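You operate a simulated robot arm through the tools that you are given. There is no shell and no other tool. Be economical: measure what you need, move in short steps, check, and stop when the job is done.

Carry out the task below with a simulated two-armed robot. There is one attempt and no reset: what you move stays moved.

TASK
Stack the small bobbin labelled "L203" from the top of the steel bench on top of the small bobbin labelled "L205". Put the mesh screen marked "50" from the top of the steel bench in the grey bin with a handle and the mesh screen that says "30" on the front of the test table. The order is free.
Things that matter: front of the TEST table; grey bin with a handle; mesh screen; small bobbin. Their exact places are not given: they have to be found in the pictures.

Only the result counts: the job must be done as asked and must still hold three seconds after the hand-in. Knocking over, shifting, dropping, spilling or breaking anything else fails it.

THE ROBOT
Two 7-joint arms with three-finger grippers on one trunk, on a base that drives. Base frame: it is fixed to the floor where the robot stands at the start and does not move with it; the origin is under the middle of the robot, x ahead of it, y to its left, z up; the surface under the hand at the start is at about z = 0.7. Lengths are in m, angles in rad, forces in N, time in s.
The left shoulder is at the start at [0.07, 0.165, 1.013], the right one opposite. With the tool pointing down near the work surface each hand reaches from about 0.38 to 0.88 m from the robot's upright axis, wherever it stands, measured 20 degrees to its own side. Places, roughly: front of the TEST table (17x44 cm) [5.52, 0.76, 0.78]; grey bin with a handle [1, -1.5, 0.75]; mesh screen [1, -1.5, 0.75]. Payload 3.91 kg a hand.
The tool frame of a hand sits at the grasp point between the pads (the TCP): z along the fingers, y along the line on which they close. The tips reach 0.03 m beyond it. The gripper opens to 0.116 m. The gripper's body begins 0.073 m behind the TCP.
Orientation is told as [roll, pitch, yaw] about the base's x, y, z axes, in that order, counted from this pose: with the fingers straight down and closing along the base's y, the tool's x points along the base's -x, its y along +y and its z along -z.

THE INTERFACE
- The arms move only by the tool servo_tool. It takes "left_deltas", "right_deltas" or both (then of equal length, played together; a hand with none holds still); each is one flat list of numbers, 7 for each row, row after row: the gripper command, from -1 (fully open) to 1 (shut), values between in proportion, then the shift along the tool's x, y, z in m, then the turn, a rotation vector about the tool's x, y, z in rad. In form: [hand, x, y, z, rx, ry, rz, hand, x, y, z, rx, ry, rz, ...]. A call has 1 to 20 rows; each row shifts and turns the commanded pose from where the row before left it, along the tool's axes as they then stand. Rows are played at 5 a second. More than 0.05 m and 0.15 rad between two rows, or a gripper value outside its range, and nothing of the call is played. A pose out of reach is approached as far as the arm can. The call stops where the force on the tool passes 40 N (or 10 N more than at its start, if that is more) or the arm is blocked; 0.2 s more then pass. The fingers move at their own pace (about 0.153 m/s each) and stop on an object; they squeeze with about 21 N. The grip force told is the motor's: it shows also when the fingers shut on nothing. Time passes only in rows, and 0.2 s behind the last, so rows that do not move let the fingers close. The reply holds the time, the measured pose of the TCP, the force on the tool along the base axes, the opening and the grip force, in the units named above and with some noise, with the torque about the TCP (base axes, N m) and any sound that the robot's microphone picked up.
- Cameras (640 x 400 px; columns grow to the right, rows downward): "scene" is now at [0.1346, -0.0133, 1.3254]; the picture's right is [-0.14, -0.99, 0.00], its down [-0.62, 0.09, -0.78] and it looks along [0.77, -0.11, -0.62] (base axes); focal length 293 px, centre (320, 200). "left" rides on the left gripper at [0.075, 0.017, -0.088] in its tool frame; the picture's right is [-0.22, 0.97, 0.00], its down [-0.70, -0.16, -0.70] and it looks along [-0.68, -0.16, 0.71] (tool axes); focal length 247 px, centre (320, 200). "right" rides on the right gripper at [0.052, 0.056, -0.088] in its tool frame; the picture's right is [-0.73, 0.68, 0.00], its down [-0.49, -0.52, -0.70] and it looks along [-0.48, -0.51, 0.71] (tool axes); focal length 247 px, centre (320, 200).
- capture(camera): a new picture of that camera. It takes no simulated time.
- lift_body(by): slides the trunk up (or, below 0, down) by that many m; the arms and the scene camera ride with it, the base frame stays. It gives what a move gives, with no picture.
- drive_base(legs): drives the robot by 1 to 6 legs, each [ahead, left, turn to the left] in m, m and rad, along the robot's own axes; the way and the turn of a leg run together, so that a leg with both is an arc; at most 1.5 m and 3.142 rad a leg. The arms and the cameras ride along, it lands a little off, and it stops where it bumps. It gives what a move gives.
- pan_tilt(pan, tilt): turns the head with the scene camera to pan (to the left, within 1.501 rad either way) and tilt (down, from -0.506 to 1.204), counted from straight ahead of the robot. It gives what a move gives.
- locate(camera, pixels): for up to 12 pixels [column, row] of the newest picture of that camera ("zoom" is the newest enlarged one), the place [x, y, z] in the base frame of the surface seen there, good to about 0.002 m. It takes no simulated time.
- inspect(camera, box): a new picture of the part [left, top, right, bottom] of that camera's present view, enlarged. It takes no simulated time.
- finish_job(): hands the job in; it is judged then, once.

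Keep the steps short. Do not move on a guess: measure, check each grasp and each placing, and mend mistakes. In all there are 110 turns and 92 pictures (those below and enlarged ones count). Leave the grippers open and the arms clear of the work at the hand-in unless told otherwise, and finish with a single line.

The tools are called after ">>>" as a command line: name --argument value ..., lists and objects as JSON in quotes. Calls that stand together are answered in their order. servo_tool: Moves the arms, as the interface text tells. Its arguments: {"type":"object","properties":{"left_deltas":{"type":"array","items":{"type":"number"}},"right_deltas":{"type":"array","items":{"type":"number"}}},"required":[]} The other tools are called the same way: lift_body (by) slides the trunk up or down; drive_base (legs) drives the base; pan_tilt (pan, tilt) turns the head that bears the scene camera; capture (camera) takes a picture; locate (camera, pixels) gives the place of the surface under pixels of a picture; inspect (camera, box) takes an enlarged picture of a part of a camera's view; finish_job () hands the job in.

At the start:

```text
time: 0.0
left_tool_pos: [0.6581, 0.2651, 1.0003]
left_tcp_rot: [0.0, 0.001, 0.0]
left_ft_force: [-0.2, 0.3, -0.2]
left_torque: [0.01, 0.0, -0.02]
left_width: 0.1161
left_grip_force: 0.2
right_tool_pos: [0.4734, -0.1979, 0.9749]
right_tcp_rot: [-0.001, 0.001, 0.003]
right_ft_force: [0.0, 0.0, -0.1]
right_torque: [0.01, 0.0, 0.03]
right_width: 0.1159
right_grip_force: 0.0
trunk travel left (down, up): [-0.55, 0.29]
robot x, y, heading: [-0.0012, -0.0022, 0.003]
head pan, tilt: [-0.141, 0.674]
```

scene: 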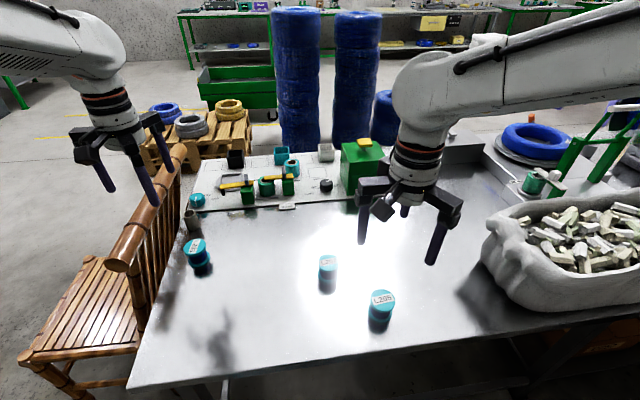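
right: 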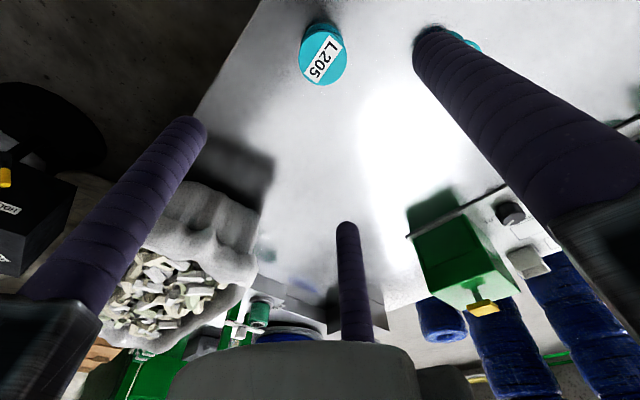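
left: 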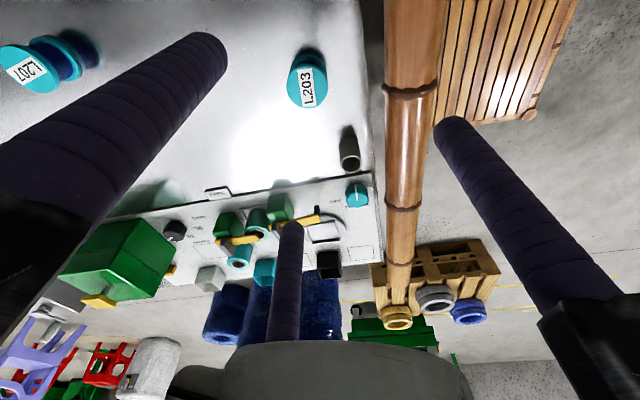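

I see three bobbins: one at (196,250), one at (328,265), and L205 at (382,300). I'll zoom in and measure them.

>>> inspect --camera "scene" --box '[170, 220, 410, 340]'

>>> locate --camera "scene" --pixels '[[195, 244], [188, 244], [203, 244], [328, 260], [382, 297], [376, 297], [390, 297], [382, 312], [300, 330], [197, 262], [199, 270]]'

>>> locate --camera "left" --pixels '[[307, 80], [292, 80], [326, 80], [307, 60], [307, 100]]'

>>> locate --camera "right" --pixels '[[323, 55], [304, 55], [342, 55], [323, 35], [323, 78]]'

```text
2.67 times, centred on (290, 280) of scene
```

zoom: 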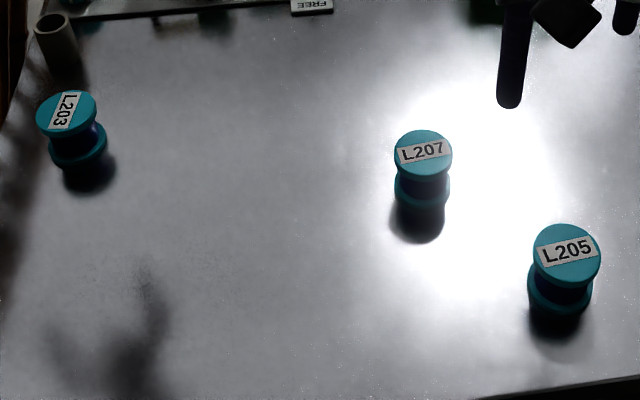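

```text
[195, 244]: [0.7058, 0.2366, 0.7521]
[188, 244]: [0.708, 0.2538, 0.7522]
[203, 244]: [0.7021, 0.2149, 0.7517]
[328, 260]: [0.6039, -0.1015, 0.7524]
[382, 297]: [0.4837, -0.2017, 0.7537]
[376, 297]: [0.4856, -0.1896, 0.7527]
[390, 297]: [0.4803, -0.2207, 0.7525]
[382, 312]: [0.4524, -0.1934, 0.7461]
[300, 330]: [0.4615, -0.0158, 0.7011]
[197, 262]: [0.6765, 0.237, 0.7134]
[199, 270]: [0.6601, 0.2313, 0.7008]
```

```text
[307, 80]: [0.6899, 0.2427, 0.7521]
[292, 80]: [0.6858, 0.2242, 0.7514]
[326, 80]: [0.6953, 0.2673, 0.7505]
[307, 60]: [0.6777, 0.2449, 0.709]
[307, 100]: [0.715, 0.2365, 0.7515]
```

```text
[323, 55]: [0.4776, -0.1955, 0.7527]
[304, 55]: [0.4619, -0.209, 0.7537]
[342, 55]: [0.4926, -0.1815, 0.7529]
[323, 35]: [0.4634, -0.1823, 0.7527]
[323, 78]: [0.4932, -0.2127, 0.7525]
```

L203 is at the left and L205 at the right. I'll measure the disc edges precisely.

>>> locate --camera "zoom" --pixels '[[40, 112], [94, 112], [66, 94], [66, 128], [66, 112], [537, 256], [597, 256], [567, 228], [567, 284], [567, 256], [54, 40], [78, 165]]'

>>> inspect --camera "left" --box '[240, 20, 400, 120]'

>>> pan_tilt --pan -0.95 --tilt 0.55

>>> capture --camera "scene"

```text
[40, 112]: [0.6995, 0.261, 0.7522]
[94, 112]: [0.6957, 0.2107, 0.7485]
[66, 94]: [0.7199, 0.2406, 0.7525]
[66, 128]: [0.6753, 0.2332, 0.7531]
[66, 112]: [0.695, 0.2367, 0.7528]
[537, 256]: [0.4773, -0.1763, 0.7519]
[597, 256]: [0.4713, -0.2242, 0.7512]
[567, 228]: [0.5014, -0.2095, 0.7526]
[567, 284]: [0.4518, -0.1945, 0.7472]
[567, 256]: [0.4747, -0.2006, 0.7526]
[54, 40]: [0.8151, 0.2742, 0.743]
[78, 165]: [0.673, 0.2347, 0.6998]
```

```text
4.00 times, centred on (320, 70) of left
```

zoom: 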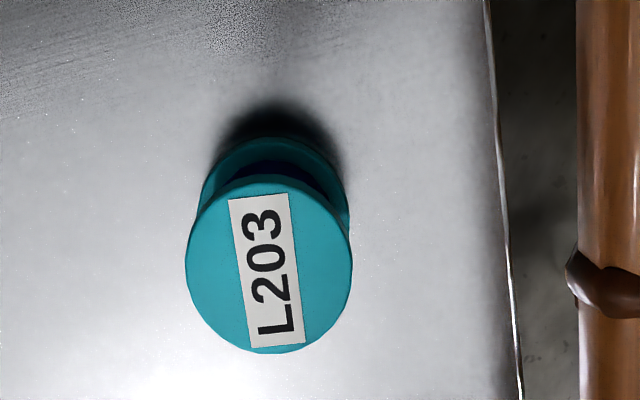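

```text
time: 1.1
left_tool_pos: [0.6577, 0.2669, 1.0014]
left_tcp_rot: [0.0, -0.001, -0.001]
left_ft_force: [0.9, 0.2, 0.2]
left_torque: [-0.01, -0.03, 0.03]
left_width: 0.1157
left_grip_force: 0.0
right_tool_pos: [0.4728, -0.1986, 0.9748]
right_tcp_rot: [-0.001, 0.0, -0.001]
right_ft_force: [0.1, 0.4, -0.2]
right_torque: [0.01, 0.02, 0.04]
right_width: 0.1157
right_grip_force: 0.1
trunk travel left (down, up): [-0.55, 0.29]
robot x, y, heading: [0.0031, 0.0039, 0.004]
head pan, tilt: [-0.949, 0.55]
```

```text
86 pictures are left
```

scene: 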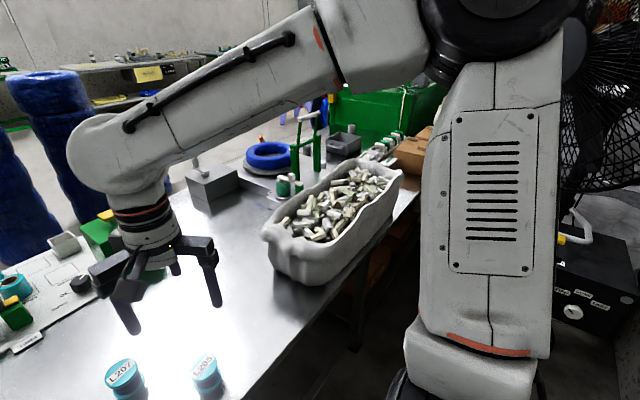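

Before grasping, I'll check the middle dark prong in the left camera at (290,228), and the finger tips.

>>> capture --camera "left"

>>> locate --camera "left" --pixels '[[290, 232], [288, 280], [285, 330], [210, 45], [455, 130], [320, 370], [307, 75]]'

```text
85 pictures are left
```

left: 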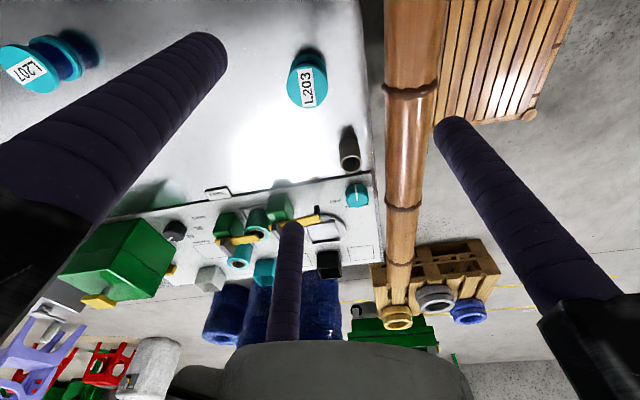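

```text
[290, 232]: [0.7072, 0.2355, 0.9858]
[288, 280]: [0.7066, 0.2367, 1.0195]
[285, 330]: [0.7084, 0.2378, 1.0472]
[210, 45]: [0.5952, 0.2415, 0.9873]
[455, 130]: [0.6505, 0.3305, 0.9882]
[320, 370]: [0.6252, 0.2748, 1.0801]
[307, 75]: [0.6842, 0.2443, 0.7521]
```

The gripper visibly has three prongs at radius of about 0.064. I'll get the L203 top centre from the left camera at (307,86), and move the right arm away to the right and up.

>>> locate --camera "left" --pixels '[[307, 86], [289, 86], [325, 86], [307, 67], [307, 105]]'

>>> servo_tool --right_deltas '[-1, 0, 0, -0.05, 0, 0, 0, -1, 0, -0.03, -0.04, 0, 0, 0, -1, 0, -0.05, 0, 0, 0, 0, -1, 0, -0.05, 0, 0, 0, 0, -1, 0, -0.05, 0, 0, 0, 0, -1, 0, -0.05, 0, 0, 0, 0]'

```text
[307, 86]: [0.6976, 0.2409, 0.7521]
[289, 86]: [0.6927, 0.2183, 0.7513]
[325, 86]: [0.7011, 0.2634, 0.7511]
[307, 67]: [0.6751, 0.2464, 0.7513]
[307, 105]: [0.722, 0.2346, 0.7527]
```

```text
time: 2.5
left_tool_pos: [0.6585, 0.2645, 1.0012]
left_tcp_rot: [0.001, 0.0, 0.001]
left_ft_force: [0.6, 0.3, 0.0]
left_torque: [-0.01, 0.01, 0.02]
left_width: 0.116
left_grip_force: 0.0
right_tool_pos: [0.4723, -0.4292, 1.0638]
right_tcp_rot: [0.002, 0.001, 0.0]
right_ft_force: [0.3, -1.4, 0.1]
right_torque: [-0.01, 0.02, 0.02]
right_width: 0.116
right_grip_force: 0.0
trunk travel left (down, up): [-0.55, 0.29]
robot x, y, heading: [-0.0007, -0.0014, -0.0]
head pan, tilt: [-0.949, 0.55]
```

L203's centre is about (0.6975, 0.239). I'll move the left hand above it and down to z≈0.80.

>>> servo_tool --left_deltas '[-1, -0.039, -0.026, 0, 0, 0, 0, -1, 0, 0, 0.05, 0, 0, 0, -1, 0, 0, 0.05, 0, 0, 0, -1, 0, 0, 0.05, 0, 0, 0, -1, 0, 0, 0.04, 0, 0, 0, -1, 0, 0, 0, 0, 0, 0]'

>>> capture --camera "left"

```text
time: 3.9
left_tool_pos: [0.6957, 0.241, 0.8109]
left_tcp_rot: [0.0, 0.002, 0.0]
left_ft_force: [-0.8, -0.7, 0.9]
left_torque: [0.0, -0.01, 0.01]
left_width: 0.1161
left_grip_force: 0.1
right_tool_pos: [0.4718, -0.4265, 1.0629]
right_tcp_rot: [-0.001, 0.0, 0.003]
right_ft_force: [-0.3, -0.5, -0.4]
right_torque: [0.04, 0.0, 0.01]
right_width: 0.1159
right_grip_force: 0.0
trunk travel left (down, up): [-0.55, 0.29]
robot x, y, heading: [-0.0008, -0.0041, -0.004]
head pan, tilt: [-0.949, 0.55]
```

```text
84 pictures are left
```

left: 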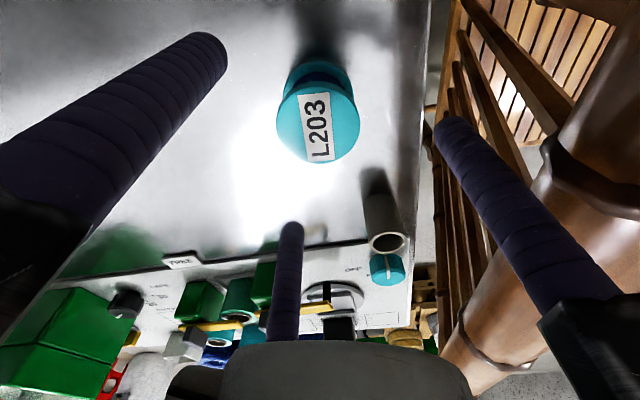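

The +y finger is near the bamboo rail, so I'll measure that clearance.

>>> locate --camera "left" --pixels '[[425, 60], [415, 150], [434, 110], [450, 60], [500, 130], [548, 150], [590, 190], [440, 200], [318, 122], [382, 215], [480, 60], [455, 330]]'

>>> inspect --camera "left" --box '[240, 40, 400, 200]'

```text
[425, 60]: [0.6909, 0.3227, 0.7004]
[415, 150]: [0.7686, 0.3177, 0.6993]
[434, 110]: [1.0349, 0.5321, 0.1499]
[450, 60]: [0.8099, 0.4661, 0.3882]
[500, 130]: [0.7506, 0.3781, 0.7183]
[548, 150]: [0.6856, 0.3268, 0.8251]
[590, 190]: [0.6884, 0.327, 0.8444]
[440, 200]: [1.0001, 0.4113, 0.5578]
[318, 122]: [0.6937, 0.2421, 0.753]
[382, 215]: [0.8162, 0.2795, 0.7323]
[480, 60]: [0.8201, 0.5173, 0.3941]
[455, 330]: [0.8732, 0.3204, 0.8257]
```

```text
2.50 times, centred on (320, 120) of left
```

zoom: 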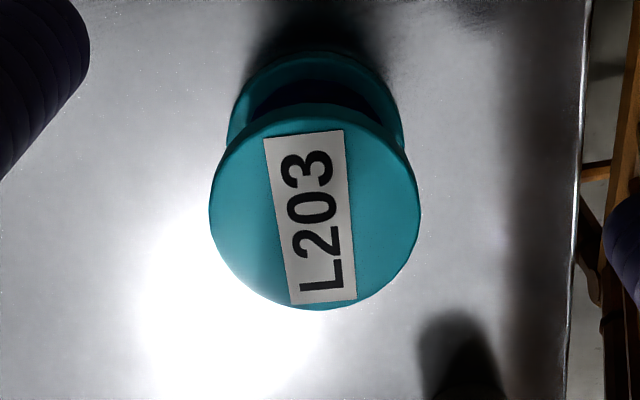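

The rail face is at y≈0.327. I'll pre-close to about 0.075 for clearance, descend 0.075 in steps, then close.

>>> servo_tool --left_deltas '[-0.25, 0, 0, 0, 0, 0, 0, -0.25, 0, 0, 0, 0, 0, 0, -0.25, 0, 0, 0.025, 0, 0, 0, -0.25, 0, 0, 0.025, 0, 0, 0, -0.25, 0, 0, 0.025, 0, 0, 0, -0.25, 0, 0, 0, 0, 0, 0]'

>>> capture --camera "left"

```text
time: 5.3
left_tool_pos: [0.6966, 0.241, 0.7361]
left_tcp_rot: [-0.001, 0.001, -0.001]
left_ft_force: [0.0, 0.1, 0.3]
left_torque: [-0.01, -0.01, 0.01]
left_width: 0.0724
left_grip_force: 0.0
right_tool_pos: [0.4715, -0.4269, 1.0642]
right_tcp_rot: [0.001, 0.0, 0.002]
right_ft_force: [0.1, -1.1, -0.7]
right_torque: [0.04, -0.03, -0.03]
right_width: 0.1165
right_grip_force: 0.1
trunk travel left (down, up): [-0.55, 0.29]
robot x, y, heading: [0.0016, 0.0008, 0.001]
head pan, tilt: [-0.949, 0.55]
```

```text
82 pictures are left
```

left: 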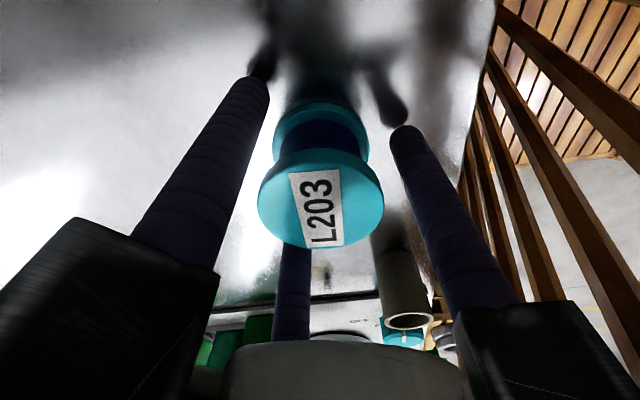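

Fingers straddle the bobbin. Next I'll close.

>>> servo_tool --left_deltas '[1, 0, 0, 0, 0, 0, 0, 1, 0, 0, 0, 0, 0, 0, 1, 0, 0, 0, 0, 0, 0]'

>>> capture --camera "left"

```text
time: 6.1
left_tool_pos: [0.6961, 0.2387, 0.7374]
left_tcp_rot: [0.001, 0.001, 0.0]
left_ft_force: [1.4, -1.2, 2.5]
left_torque: [0.04, -0.16, -0.03]
left_width: 0.0538
left_grip_force: 21.1
right_tool_pos: [0.4711, -0.4278, 1.0642]
right_tcp_rot: [0.0, 0.001, 0.0]
right_ft_force: [0.4, -0.3, -0.1]
right_torque: [0.05, -0.01, 0.0]
right_width: 0.1162
right_grip_force: 0.1
trunk travel left (down, up): [-0.55, 0.29]
robot x, y, heading: [-0.0019, 0.0015, -0.004]
head pan, tilt: [-0.949, 0.55]
```

```text
81 pictures are left
```

left: 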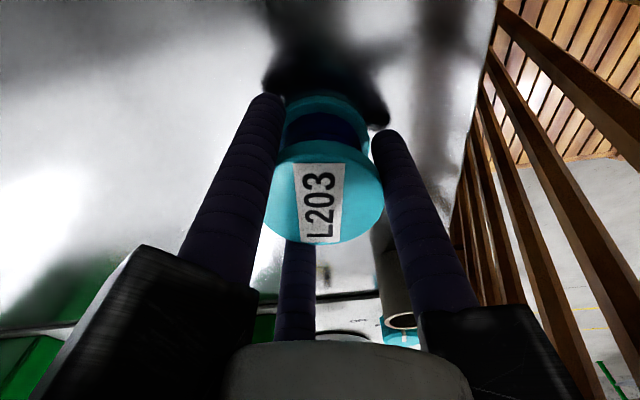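

Gripped at 0.054. I'll lift it and carry it above L205 near (0.476,-0.199).

>>> servo_tool --left_deltas '[1, 0, 0, -0.04, 0, 0, 0, 1, 0, 0, -0.05, 0, 0, 0, 1, 0, 0, -0.03, 0, 0, 0, 1, 0.022, -0.044, 0, 0, 0, 0, 1, 0.022, -0.044, 0, 0, 0, 0, 1, 0.022, -0.044, 0, 0, 0, 0, 1, 0.022, -0.044, 0, 0, 0, 0, 1, 0.022, -0.044, 0, 0, 0, 0, 1, 0.022, -0.044, 0, 0, 0, 0, 1, 0.022, -0.044, 0, 0, 0, 0, 1, 0.022, -0.044, 0, 0, 0, 0, 1, 0.022, -0.044, 0, 0, 0, 0, 1, 0.022, -0.043, 0, 0, 0, 0, 1, 0, 0, 0, 0, 0, 0]'

>>> pan_tilt --pan -0.35 --tilt 0.85

>>> capture --camera "scene"

>>> capture --camera "left"

```text
time: 9.3
left_tool_pos: [0.5102, -0.1813, 0.897]
left_tcp_rot: [-0.099, 0.004, 0.073]
left_ft_force: [0.6, 0.2, -2.3]
left_torque: [-0.03, 0.05, 0.0]
left_width: 0.0537
left_grip_force: 21.3
right_tool_pos: [0.4718, -0.4268, 1.0624]
right_tcp_rot: [0.001, 0.0, 0.002]
right_ft_force: [0.1, -1.1, -0.7]
right_torque: [0.0, -0.01, -0.01]
right_width: 0.1162
right_grip_force: 0.1
trunk travel left (down, up): [-0.55, 0.29]
robot x, y, heading: [-0.0042, -0.0018, -0.004]
head pan, tilt: [-0.949, 0.55]
stopped in row 14 (left hand): the arm was blocked; the commanded pose is now the measured one
```

```text
time: 10.3
left_tool_pos: [0.5085, -0.1819, 0.8974]
left_tcp_rot: [-0.102, 0.008, 0.073]
left_ft_force: [0.0, -0.1, -1.7]
left_torque: [0.0, 0.0, -0.04]
left_width: 0.0532
left_grip_force: 21.2
right_tool_pos: [0.4725, -0.427, 1.064]
right_tcp_rot: [0.0, -0.001, 0.002]
right_ft_force: [-0.5, -0.7, 0.2]
right_torque: [-0.02, 0.0, -0.03]
right_width: 0.1161
right_grip_force: 0.0
trunk travel left (down, up): [-0.55, 0.29]
robot x, y, heading: [0.0003, -0.0036, 0.001]
head pan, tilt: [-0.351, 0.85]
```

```text
80 pictures are left
```

scene: 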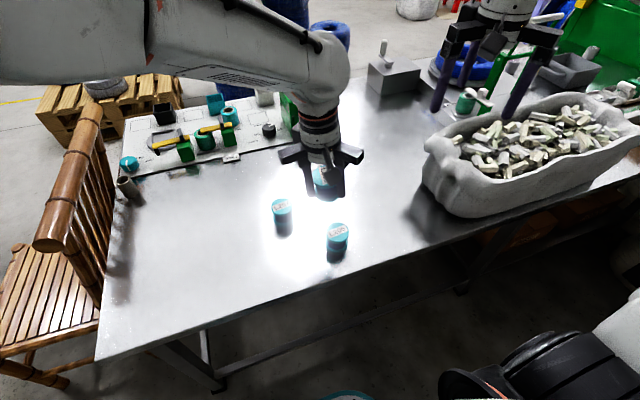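

```text
79 pictures are left
```

left: 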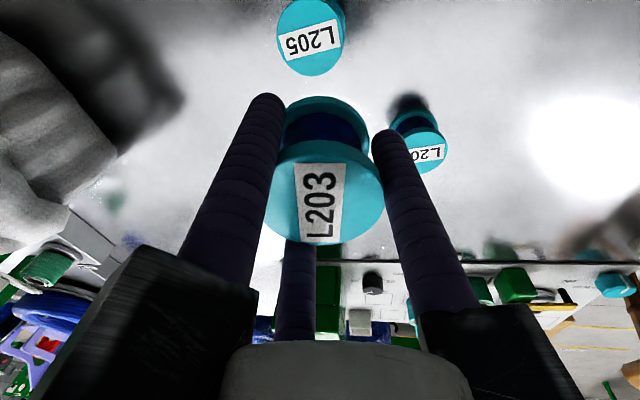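

The left arm hit its reach limit near y=-0.18. I'll back off 0.12 in y and straighten the tool. I'll also check the floor to the right before sliding the base.

>>> servo_tool --left_deltas '[1, 0, 0.04, 0, 0, 0, 0, 1, 0, 0.04, 0, 0, 0, 0, 1, 0, 0.04, 0, 0, 0, 0, 1, 0, 0, 0, -0.1, -0.006, 0.073, 1, 0, 0, 0, 0, 0, 0]'

>>> pan_tilt --pan -1.45 --tilt 0.8

>>> capture --camera "scene"

```text
time: 11.5
left_tool_pos: [0.4981, -0.0626, 0.8848]
left_tcp_rot: [0.003, -0.003, -0.003]
left_ft_force: [0.0, 0.6, -2.3]
left_torque: [-0.02, -0.03, 0.03]
left_width: 0.0535
left_grip_force: 20.9
right_tool_pos: [0.472, -0.4253, 1.0643]
right_tcp_rot: [-0.002, 0.0, 0.002]
right_ft_force: [-0.3, 0.0, -0.3]
right_torque: [-0.03, 0.0, 0.01]
right_width: 0.1161
right_grip_force: 0.1
trunk travel left (down, up): [-0.55, 0.29]
robot x, y, heading: [-0.0007, 0.0, 0.001]
head pan, tilt: [-0.351, 0.85]
```

```text
time: 12.9
left_tool_pos: [0.4989, -0.0627, 0.8837]
left_tcp_rot: [0.004, -0.001, -0.002]
left_ft_force: [-0.2, -0.6, -2.2]
left_torque: [-0.03, -0.02, 0.03]
left_width: 0.0537
left_grip_force: 20.2
right_tool_pos: [0.4713, -0.4274, 1.0634]
right_tcp_rot: [-0.001, 0.0, 0.003]
right_ft_force: [1.0, -0.4, -0.1]
right_torque: [0.02, 0.0, 0.01]
right_width: 0.1159
right_grip_force: 0.0
trunk travel left (down, up): [-0.55, 0.29]
robot x, y, heading: [0.0014, -0.0004, 0.0]
head pan, tilt: [-1.45, 0.799]
```

```text
78 pictures are left
```

scene: 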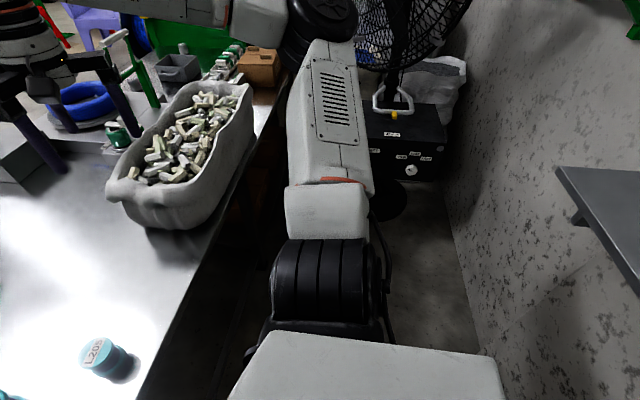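

>>> locate --camera "scene" --pixels '[[405, 180], [400, 145], [385, 205], [398, 110], [420, 260], [470, 330], [445, 200], [260, 160], [195, 290], [580, 200], [178, 70], [400, 20]]'

>>> inspect --camera "scene" --box '[90, 20, 290, 145]'

```text
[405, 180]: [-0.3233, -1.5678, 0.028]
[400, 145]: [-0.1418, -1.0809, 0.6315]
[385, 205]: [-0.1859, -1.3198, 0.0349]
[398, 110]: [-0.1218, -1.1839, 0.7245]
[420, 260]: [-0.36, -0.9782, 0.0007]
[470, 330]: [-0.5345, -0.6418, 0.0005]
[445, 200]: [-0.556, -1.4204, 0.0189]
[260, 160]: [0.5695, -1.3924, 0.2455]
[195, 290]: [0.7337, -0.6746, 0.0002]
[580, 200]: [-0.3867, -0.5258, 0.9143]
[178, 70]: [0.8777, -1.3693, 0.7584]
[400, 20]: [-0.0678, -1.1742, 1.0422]
```

```text
3.20 times, centred on (190, 82) of scene
```

zoom: 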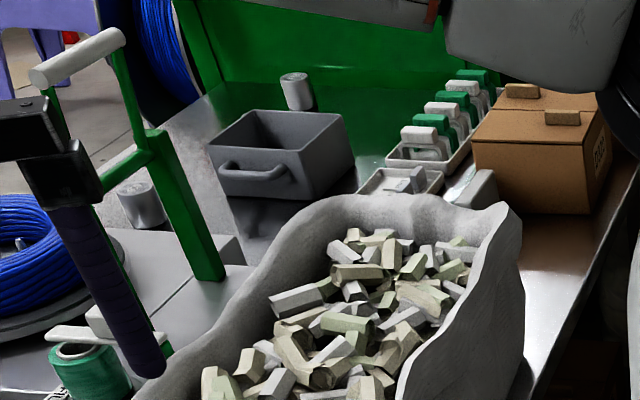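

The floor right of the robot is clear for 0.2 m; the nearest obstacle, a black box, is at y≈-1.08. I'll slide the base right 0.2 m.

>>> drive_base --legs '[[0, -0.2, 0]]'

>>> pan_tilt --pan 0.0 --tilt 0.9

>>> capture --camera "scene"

>>> capture --camera "left"

```text
time: 14.5
left_tool_pos: [0.4988, -0.2634, 0.8854]
left_tcp_rot: [0.003, -0.002, 0.001]
left_ft_force: [0.0, -0.3, -1.9]
left_torque: [0.02, 0.0, -0.02]
left_width: 0.0536
left_grip_force: 20.9
right_tool_pos: [0.473, -0.6286, 1.0639]
right_tcp_rot: [0.0, 0.0, 0.003]
right_ft_force: [0.3, -0.4, 0.5]
right_torque: [0.0, 0.0, 0.02]
right_width: 0.116
right_grip_force: 0.0
trunk travel left (down, up): [-0.55, 0.29]
robot x, y, heading: [-0.0003, -0.2044, 0.002]
head pan, tilt: [-1.45, 0.799]
```

```text
time: 16.1
left_tool_pos: [0.4982, -0.2643, 0.8839]
left_tcp_rot: [0.005, -0.001, -0.001]
left_ft_force: [0.0, 0.0, -2.5]
left_torque: [0.01, 0.03, -0.01]
left_width: 0.0537
left_grip_force: 20.9
right_tool_pos: [0.473, -0.6276, 1.0636]
right_tcp_rot: [0.0, -0.001, 0.003]
right_ft_force: [0.9, -0.7, 0.6]
right_torque: [0.0, -0.02, -0.01]
right_width: 0.1163
right_grip_force: 0.0
trunk travel left (down, up): [-0.55, 0.29]
robot x, y, heading: [0.0023, -0.2008, 0.006]
head pan, tilt: [0.0, 0.901]
```

```text
76 pictures are left
```

scene: 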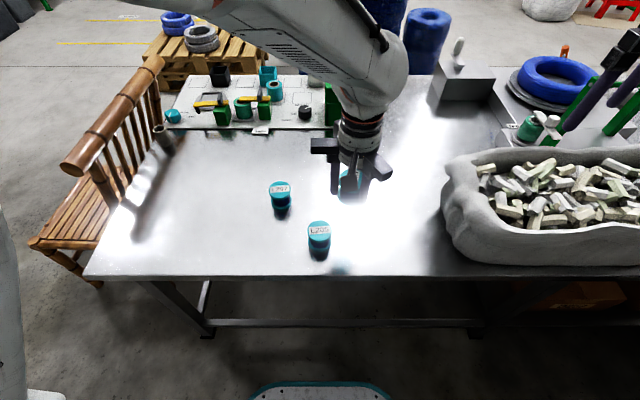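

```text
75 pictures are left
```

left: 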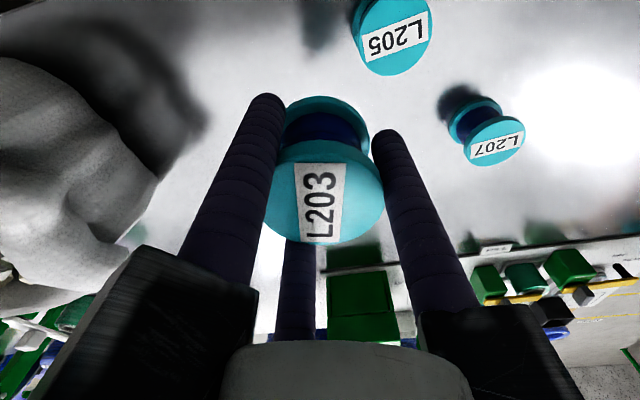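

I'll measure L205's top from the zoomed scene, and the held L203 in the left view.

>>> inspect --camera "scene" --box '[280, 200, 360, 250]'

>>> locate --camera "left" --pixels '[[325, 180], [325, 195], [274, 195], [378, 200], [325, 150], [325, 236], [392, 33], [366, 33], [425, 33], [392, 5], [392, 68]]'

```text
8.00 times, centred on (320, 225) of scene
```

zoom: 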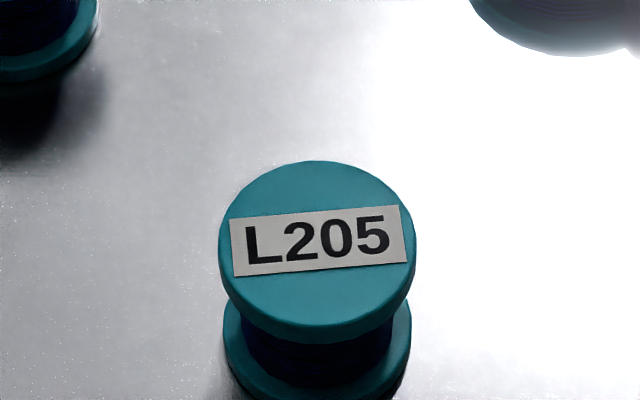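

```text
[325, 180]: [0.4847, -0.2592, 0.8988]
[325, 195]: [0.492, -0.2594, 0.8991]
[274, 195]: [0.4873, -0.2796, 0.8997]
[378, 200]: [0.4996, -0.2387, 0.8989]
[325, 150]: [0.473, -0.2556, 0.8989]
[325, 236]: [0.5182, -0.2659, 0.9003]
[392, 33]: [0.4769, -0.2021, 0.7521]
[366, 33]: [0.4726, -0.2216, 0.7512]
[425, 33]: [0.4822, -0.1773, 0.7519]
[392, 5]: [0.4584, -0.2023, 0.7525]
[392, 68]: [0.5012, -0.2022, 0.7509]
```

>>> locate --camera "zoom" --pixels '[[317, 243], [224, 243], [410, 243], [317, 165], [317, 318], [317, 332], [317, 356]]'

>>> inspect --camera "left" --box '[250, 80, 410, 250]'

```text
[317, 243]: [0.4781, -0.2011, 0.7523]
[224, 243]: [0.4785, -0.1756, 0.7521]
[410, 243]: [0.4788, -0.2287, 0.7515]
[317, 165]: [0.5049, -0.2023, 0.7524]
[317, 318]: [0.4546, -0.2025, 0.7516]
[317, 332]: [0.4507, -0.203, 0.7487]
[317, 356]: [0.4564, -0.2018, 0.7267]
```

```text
2.35 times, centred on (330, 165) of left
```

zoom: 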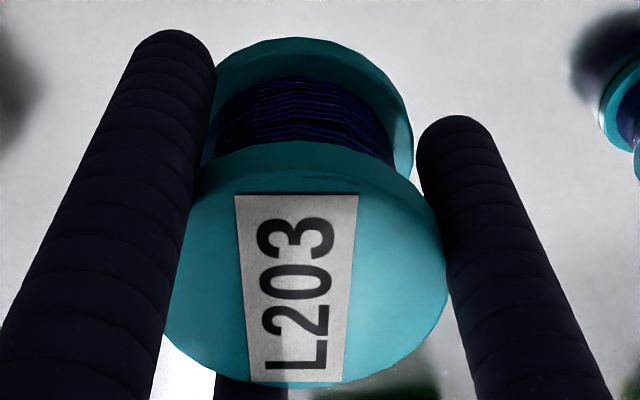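

>>> locate --camera "left" --pixels '[[320, 199], [320, 164], [346, 164], [341, 240], [301, 240], [293, 164], [309, 144], [309, 241], [382, 202]]'

```text
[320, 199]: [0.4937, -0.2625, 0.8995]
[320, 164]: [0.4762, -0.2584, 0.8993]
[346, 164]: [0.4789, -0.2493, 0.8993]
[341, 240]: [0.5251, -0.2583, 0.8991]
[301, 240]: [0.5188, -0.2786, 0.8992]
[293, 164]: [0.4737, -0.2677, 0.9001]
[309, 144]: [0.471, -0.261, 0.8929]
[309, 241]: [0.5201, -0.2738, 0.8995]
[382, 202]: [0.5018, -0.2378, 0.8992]
```

L205's top centre is (0.479,-0.202) and held L203's is (0.498,-0.2635). I'll shift over and go down to 1 cm above contact.

>>> servo_tool --left_deltas '[1, 0.01, 0.031, 0, 0, 0, 0, 1, 0.009, 0.0305, 0, 0, 0, 0, 1, 0, 0, 0.04, 0, 0, 0, 1, 0, 0, 0.03, 0, 0, 0, 1, 0, 0, 0.014, 0, 0, 0, 1, 0, 0, 0, 0, 0, 0]'

>>> inspect --camera "scene" --box '[260, 160, 380, 260]'

>>> capture --camera "left"

```text
time: 17.4
left_tool_pos: [0.4802, -0.2022, 0.801]
left_tcp_rot: [0.003, -0.002, 0.001]
left_ft_force: [0.2, -0.7, -1.3]
left_torque: [-0.01, 0.02, -0.02]
left_width: 0.0536
left_grip_force: 21.3
right_tool_pos: [0.4733, -0.6264, 1.0639]
right_tcp_rot: [-0.001, 0.0, 0.003]
right_ft_force: [0.2, -0.5, -0.1]
right_torque: [-0.02, -0.01, -0.01]
right_width: 0.1159
right_grip_force: 0.1
trunk travel left (down, up): [-0.55, 0.29]
robot x, y, heading: [0.0016, -0.2054, 0.003]
head pan, tilt: [0.0, 0.901]
```

```text
4.00 times, centred on (320, 210) of scene
```

zoom: 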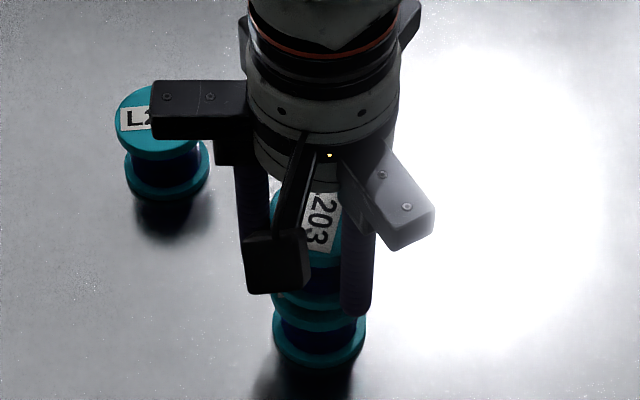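

```text
71 pictures are left
```

left: 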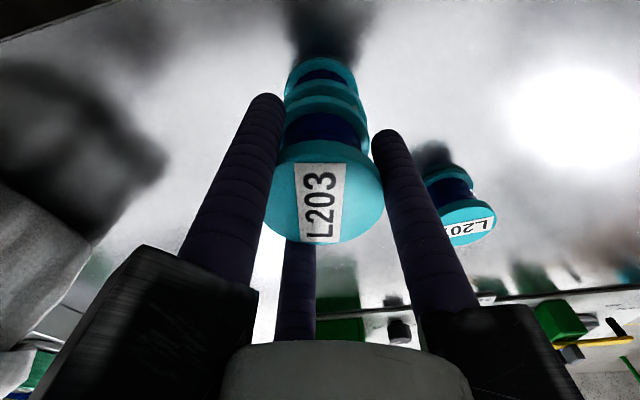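

It's aligned, so I'll lower it slowly in 3 mm steps.

>>> servo_tool --left_deltas '[1, 0, 0, 0.004, 0, 0, 0, 1, 0, 0, 0.004, 0, 0, 0, 1, 0, 0, 0.003, 0, 0, 0, 1, 0, 0, 0, 0, 0, 0]'

>>> inspect --camera "left" --box '[240, 40, 400, 140]'

```text
time: 18.4
left_tool_pos: [0.4805, -0.2024, 0.7896]
left_tcp_rot: [0.003, -0.001, 0.001]
left_ft_force: [-0.1, -0.1, -1.0]
left_torque: [0.0, 0.01, -0.01]
left_width: 0.0534
left_grip_force: 20.9
right_tool_pos: [0.4734, -0.6278, 1.0637]
right_tcp_rot: [0.0, 0.001, 0.003]
right_ft_force: [1.0, 0.1, 0.2]
right_torque: [-0.02, 0.02, 0.02]
right_width: 0.116
right_grip_force: 0.0
trunk travel left (down, up): [-0.55, 0.29]
robot x, y, heading: [0.0014, -0.202, 0.003]
head pan, tilt: [0.0, 0.901]
```

```text
4.00 times, centred on (320, 90) of left
```

zoom: 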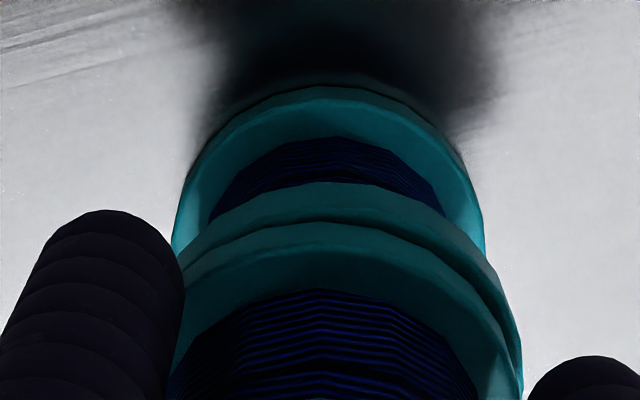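

Almost touching. I'll lower 1 mm more, then 1 mm again.

>>> servo_tool --left_deltas '[1, 0, 0, 0.001, 0, 0, 0, 1, 0, 0, 0.001, 0, 0, 0, 1, 0, 0, 0, 0, 0, 0]'

```text
time: 19.2
left_tool_pos: [0.4801, -0.2024, 0.7888]
left_tcp_rot: [0.002, -0.003, 0.0]
left_ft_force: [-1.1, 0.2, 7.8]
left_torque: [-0.11, 0.22, -0.01]
left_width: 0.0536
left_grip_force: 21.2
right_tool_pos: [0.4741, -0.6274, 1.0639]
right_tcp_rot: [0.0, -0.001, 0.003]
right_ft_force: [-0.4, -0.2, 1.0]
right_torque: [0.01, 0.02, -0.03]
right_width: 0.1159
right_grip_force: 0.0
trunk travel left (down, up): [-0.55, 0.29]
robot x, y, heading: [-0.0006, -0.1992, -0.001]
head pan, tilt: [0.0, 0.901]
```

Contact at 7.8 N. I'll back off half a millimetre, open gradually, then retreat upward.

>>> servo_tool --left_deltas '[1, 0, 0, -0.0005, 0, 0, 0, 0.02, 0, 0, 0, 0, 0, 0, -0.05, 0, 0, 0, 0, 0, 0, -0.2, 0, 0, 0, 0, 0, 0, -0.5, 0, 0, 0, 0, 0, 0, -0.5, 0, 0, 0, 0, 0, 0, -0.5, 0, 0, -0.03, 0, 0, 0, -0.5, 0, 0, -0.05, 0, 0, 0, -0.5, 0, 0, -0.05, 0, 0, 0, -0.5, 0, 0, -0.05, 0, 0, 0, -0.5, 0, 0, 0, 0, 0, 0]'

>>> inspect --camera "scene" --box '[240, 140, 400, 260]'

>>> capture --camera "left"

```text
time: 21.6
left_tool_pos: [0.4806, -0.203, 0.966]
left_tcp_rot: [0.003, -0.002, 0.0]
left_ft_force: [0.4, 0.1, 0.2]
left_torque: [-0.03, 0.02, -0.02]
left_width: 0.087
left_grip_force: 0.0
right_tool_pos: [0.4739, -0.6273, 1.064]
right_tcp_rot: [0.0, 0.001, 0.005]
right_ft_force: [0.1, 0.5, -0.8]
right_torque: [0.0, 0.01, -0.02]
right_width: 0.1158
right_grip_force: 0.0
trunk travel left (down, up): [-0.55, 0.29]
robot x, y, heading: [-0.002, -0.2023, 0.002]
head pan, tilt: [0.0, 0.901]
```

```text
3.33 times, centred on (320, 200) of scene
```

zoom: 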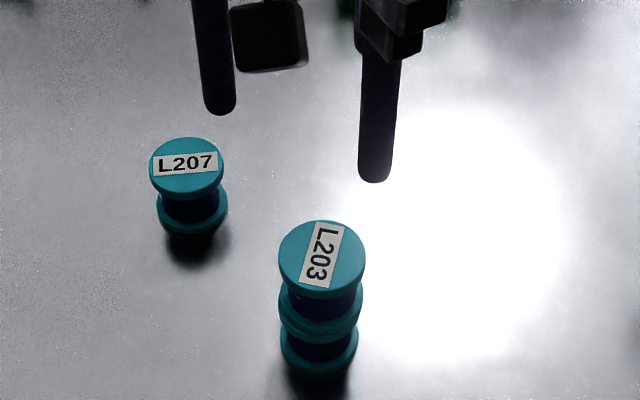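

```text
68 pictures are left
```

left: 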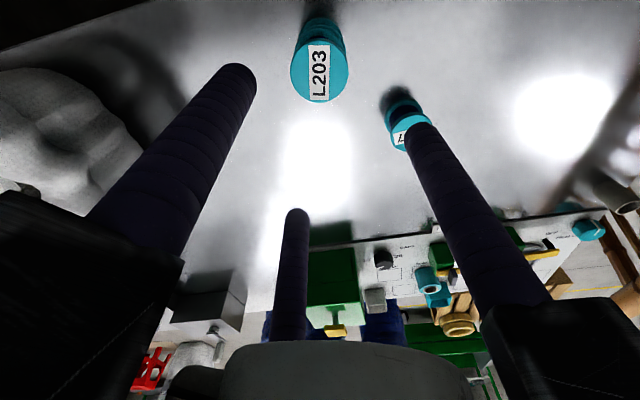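

The stack stands. I'll raise the trunk and look toward the right end of the bench.

>>> lift_body --by 0.25

>>> pan_tilt --pan -0.9 --tilt 0.6

>>> capture --camera "scene"

>>> capture --camera "right"

```text
time: 24.2
left_tool_pos: [0.4788, -0.2013, 1.2156]
left_tcp_rot: [0.003, -0.001, 0.001]
left_ft_force: [0.4, -0.9, 0.3]
left_torque: [-0.01, -0.02, 0.0]
left_width: 0.087
left_grip_force: 0.0
right_tool_pos: [0.4732, -0.6278, 1.3141]
right_tcp_rot: [0.0, -0.002, 0.004]
right_ft_force: [0.1, 0.0, -0.2]
right_torque: [0.02, -0.04, -0.02]
right_width: 0.116
right_grip_force: 0.1
trunk travel left (down, up): [-0.8, 0.04]
robot x, y, heading: [-0.0005, -0.2033, 0.001]
head pan, tilt: [0.0, 0.901]
```

```text
time: 25.4
left_tool_pos: [0.4788, -0.2016, 1.2156]
left_tcp_rot: [0.003, 0.0, 0.001]
left_ft_force: [-0.1, -0.8, -0.5]
left_torque: [0.0, -0.02, -0.01]
left_width: 0.087
left_grip_force: 0.0
right_tool_pos: [0.4726, -0.6274, 1.3147]
right_tcp_rot: [0.0, 0.001, 0.003]
right_ft_force: [-0.9, -0.5, -0.3]
right_torque: [-0.01, -0.02, 0.02]
right_width: 0.1156
right_grip_force: 0.1
trunk travel left (down, up): [-0.8, 0.04]
robot x, y, heading: [0.001, -0.206, 0.001]
head pan, tilt: [-0.901, 0.6]
```

```text
67 pictures are left
```

scene: 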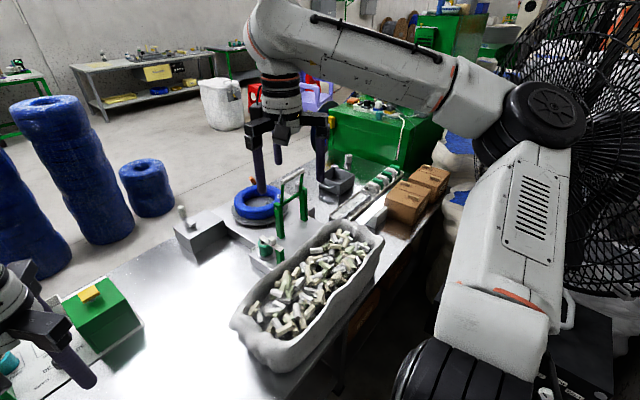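

```text
66 pictures are left
```

right: 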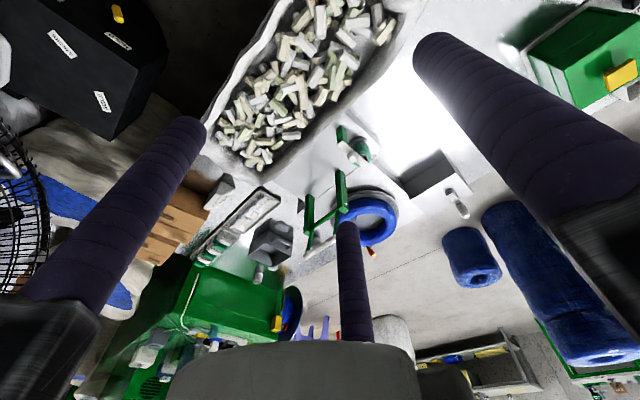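

Zooming on the bin area at (270-420, 140-260) to find the mesh screens.

>>> inspect --camera "scene" --box '[170, 140, 450, 290]'

>>> inspect --camera "right" --box '[140, 150, 340, 290]'

>>> inspect --camera "scene" --box '[30, 30, 350, 150]'

```text
2.29 times, centred on (310, 215) of scene
```

zoom: 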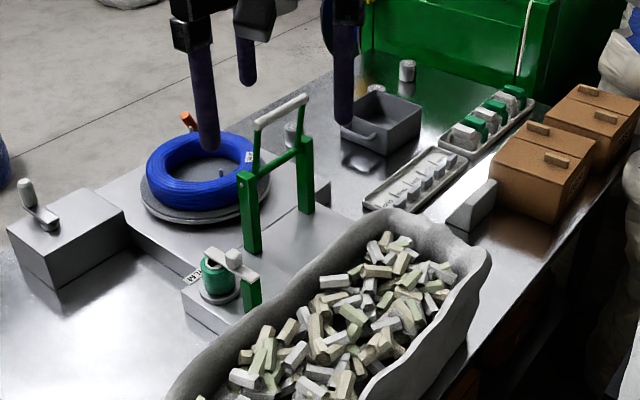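

```text
2.86 times, centred on (240, 220) of right
```

zoom: 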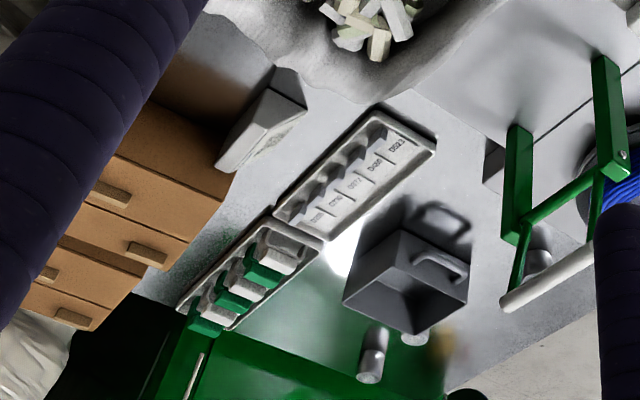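

```text
2.00 times, centred on (190, 90) of scene
```

zoom: 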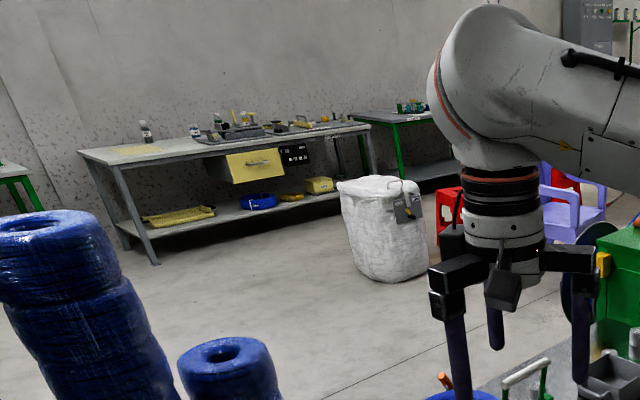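

Three small grey cylinders sit around the bin and may be the mesh screens. I'll zoom in on them.

>>> inspect --camera "scene" --box '[310, 145, 380, 205]'

>>> inspect --camera "right" --box '[240, 215, 320, 290]'

>>> locate --camera "scene" --pixels '[[348, 157], [348, 168], [334, 178], [297, 192], [297, 200], [335, 195], [325, 185], [352, 180], [340, 172], [420, 190], [305, 150], [240, 175]]'

```text
6.67 times, centred on (345, 175) of scene
```

zoom: 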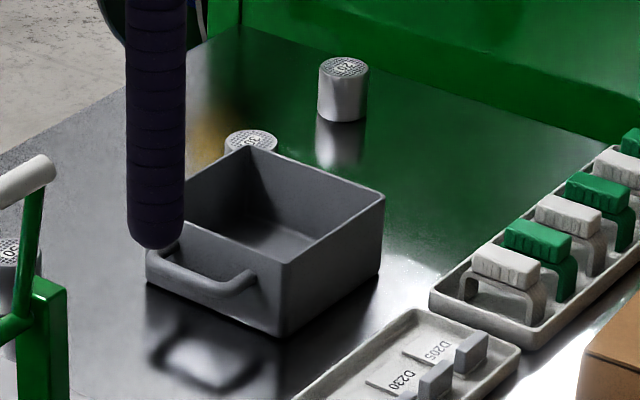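

```text
5.33 times, centred on (280, 252) of right
```

zoom: 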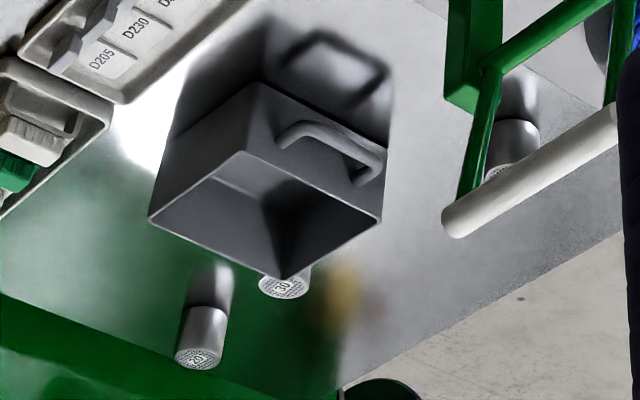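

```text
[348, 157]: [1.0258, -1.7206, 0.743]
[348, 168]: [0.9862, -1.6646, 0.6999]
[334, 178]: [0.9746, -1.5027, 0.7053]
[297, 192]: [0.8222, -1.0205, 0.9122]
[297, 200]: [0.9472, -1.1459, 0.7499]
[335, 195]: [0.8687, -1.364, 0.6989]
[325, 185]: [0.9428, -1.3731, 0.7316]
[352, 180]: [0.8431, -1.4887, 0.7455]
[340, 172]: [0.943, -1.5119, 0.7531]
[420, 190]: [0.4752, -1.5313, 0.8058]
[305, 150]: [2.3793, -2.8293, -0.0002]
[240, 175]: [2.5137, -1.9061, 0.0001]
```

They are mesh-topped cylinders. I'll read their labels with high zoom.

>>> inspect --camera "scene" --box '[340, 150, 356, 160]'

>>> inspect --camera "scene" --box '[302, 176, 318, 192]'

>>> inspect --camera "right" --box '[258, 262, 302, 288]'

>>> inspect --camera "scene" --box '[280, 175, 330, 215]'

```text
16.00 times, centred on (348, 155) of scene
```

zoom: 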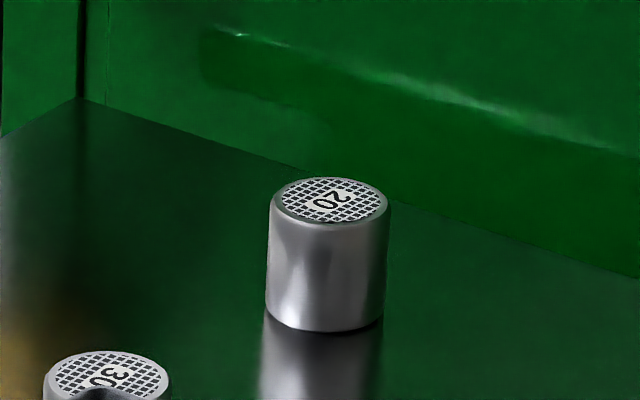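

```text
16.00 times, centred on (310, 184) of scene
```

zoom: 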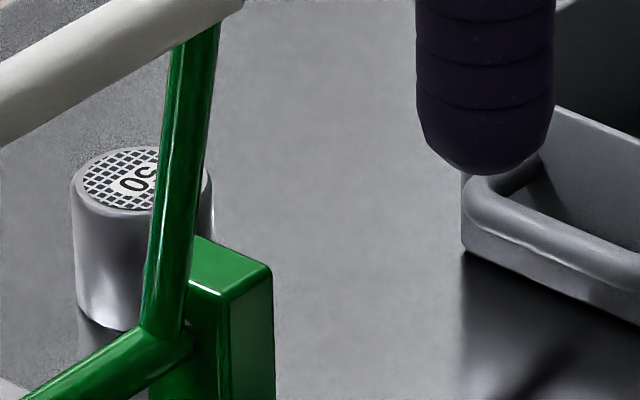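

```text
14.55 times, centred on (280, 275) of right
```

zoom: 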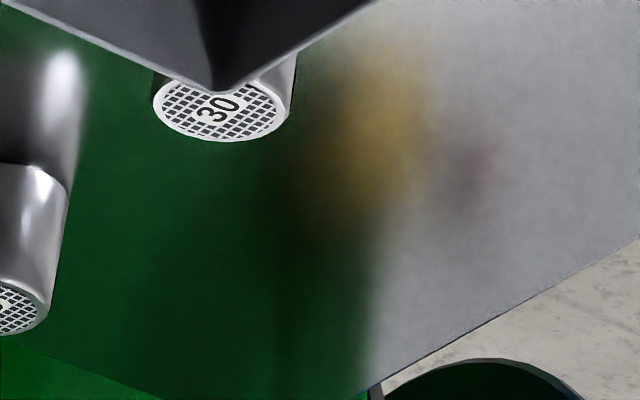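

```text
10.00 times, centred on (305, 195) of scene
```

zoom: 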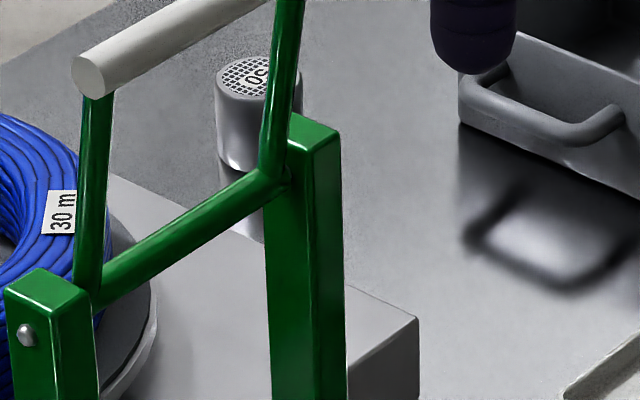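

"50" stands beside the green frame, "30" behind the bin, and "20" is a decoy. They're only reachable from the bench's back side, so I need to map the floor for a way around.

>>> locate --camera "scene" --pixels '[[303, 183], [303, 192], [290, 160], [200, 215], [175, 220], [45, 300], [150, 215], [110, 240], [150, 165], [225, 130], [290, 110], [340, 140]]'

>>> pan_tilt --pan 0.1 --tilt 0.35

>>> capture --camera "scene"

>>> pan_tilt --pan 1.2 --tilt 0.6

>>> capture --camera "scene"

```text
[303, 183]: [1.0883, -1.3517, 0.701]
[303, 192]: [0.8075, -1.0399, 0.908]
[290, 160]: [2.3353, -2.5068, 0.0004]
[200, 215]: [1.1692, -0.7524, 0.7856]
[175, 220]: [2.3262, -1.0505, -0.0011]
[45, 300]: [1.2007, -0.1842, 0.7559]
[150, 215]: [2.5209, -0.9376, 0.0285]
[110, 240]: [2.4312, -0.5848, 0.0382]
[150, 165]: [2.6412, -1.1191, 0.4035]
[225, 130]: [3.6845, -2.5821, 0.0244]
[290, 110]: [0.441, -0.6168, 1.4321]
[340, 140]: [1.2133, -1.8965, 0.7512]
```

```text
time: 26.7
left_tool_pos: [0.478, -0.202, 1.2155]
left_tcp_rot: [0.004, -0.001, -0.001]
left_ft_force: [-0.1, -0.4, 0.7]
left_torque: [0.01, 0.01, 0.0]
left_width: 0.0868
left_grip_force: 0.0
right_tool_pos: [0.474, -0.6279, 1.3124]
right_tcp_rot: [0.0, -0.001, 0.003]
right_ft_force: [0.4, 0.3, 0.7]
right_torque: [-0.04, 0.02, -0.05]
right_width: 0.1162
right_grip_force: 0.0
trunk travel left (down, up): [-0.8, 0.04]
robot x, y, heading: [0.0034, -0.2048, 0.005]
head pan, tilt: [0.099, 0.351]
```

```text
56 pictures are left
```

scene: 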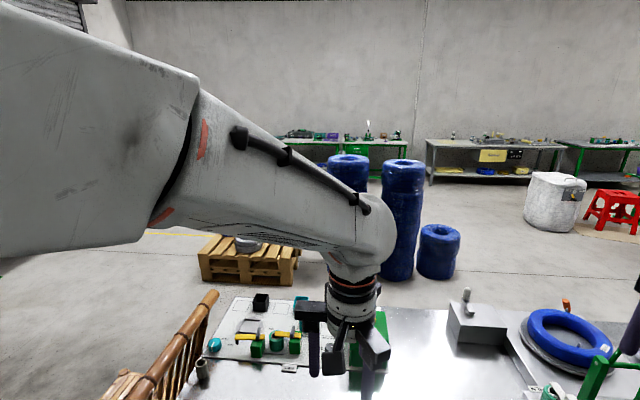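

```text
time: 28.0
left_tool_pos: [0.4786, -0.2018, 1.2167]
left_tcp_rot: [0.004, -0.002, -0.001]
left_ft_force: [0.1, -0.3, 0.1]
left_torque: [0.0, -0.02, 0.02]
left_width: 0.0868
left_grip_force: 0.0
right_tool_pos: [0.474, -0.6276, 1.3127]
right_tcp_rot: [0.0, 0.0, 0.003]
right_ft_force: [-0.2, -0.1, -0.5]
right_torque: [-0.01, 0.01, 0.0]
right_width: 0.1161
right_grip_force: 0.0
trunk travel left (down, up): [-0.8, 0.04]
robot x, y, heading: [-0.0005, -0.2027, 0.004]
head pan, tilt: [1.201, 0.6]
```

```text
55 pictures are left
```

scene: 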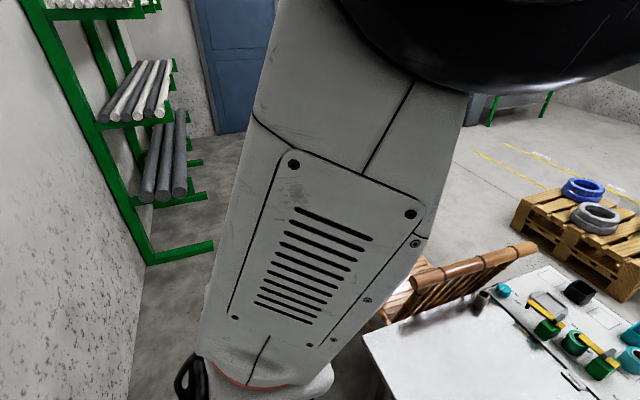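

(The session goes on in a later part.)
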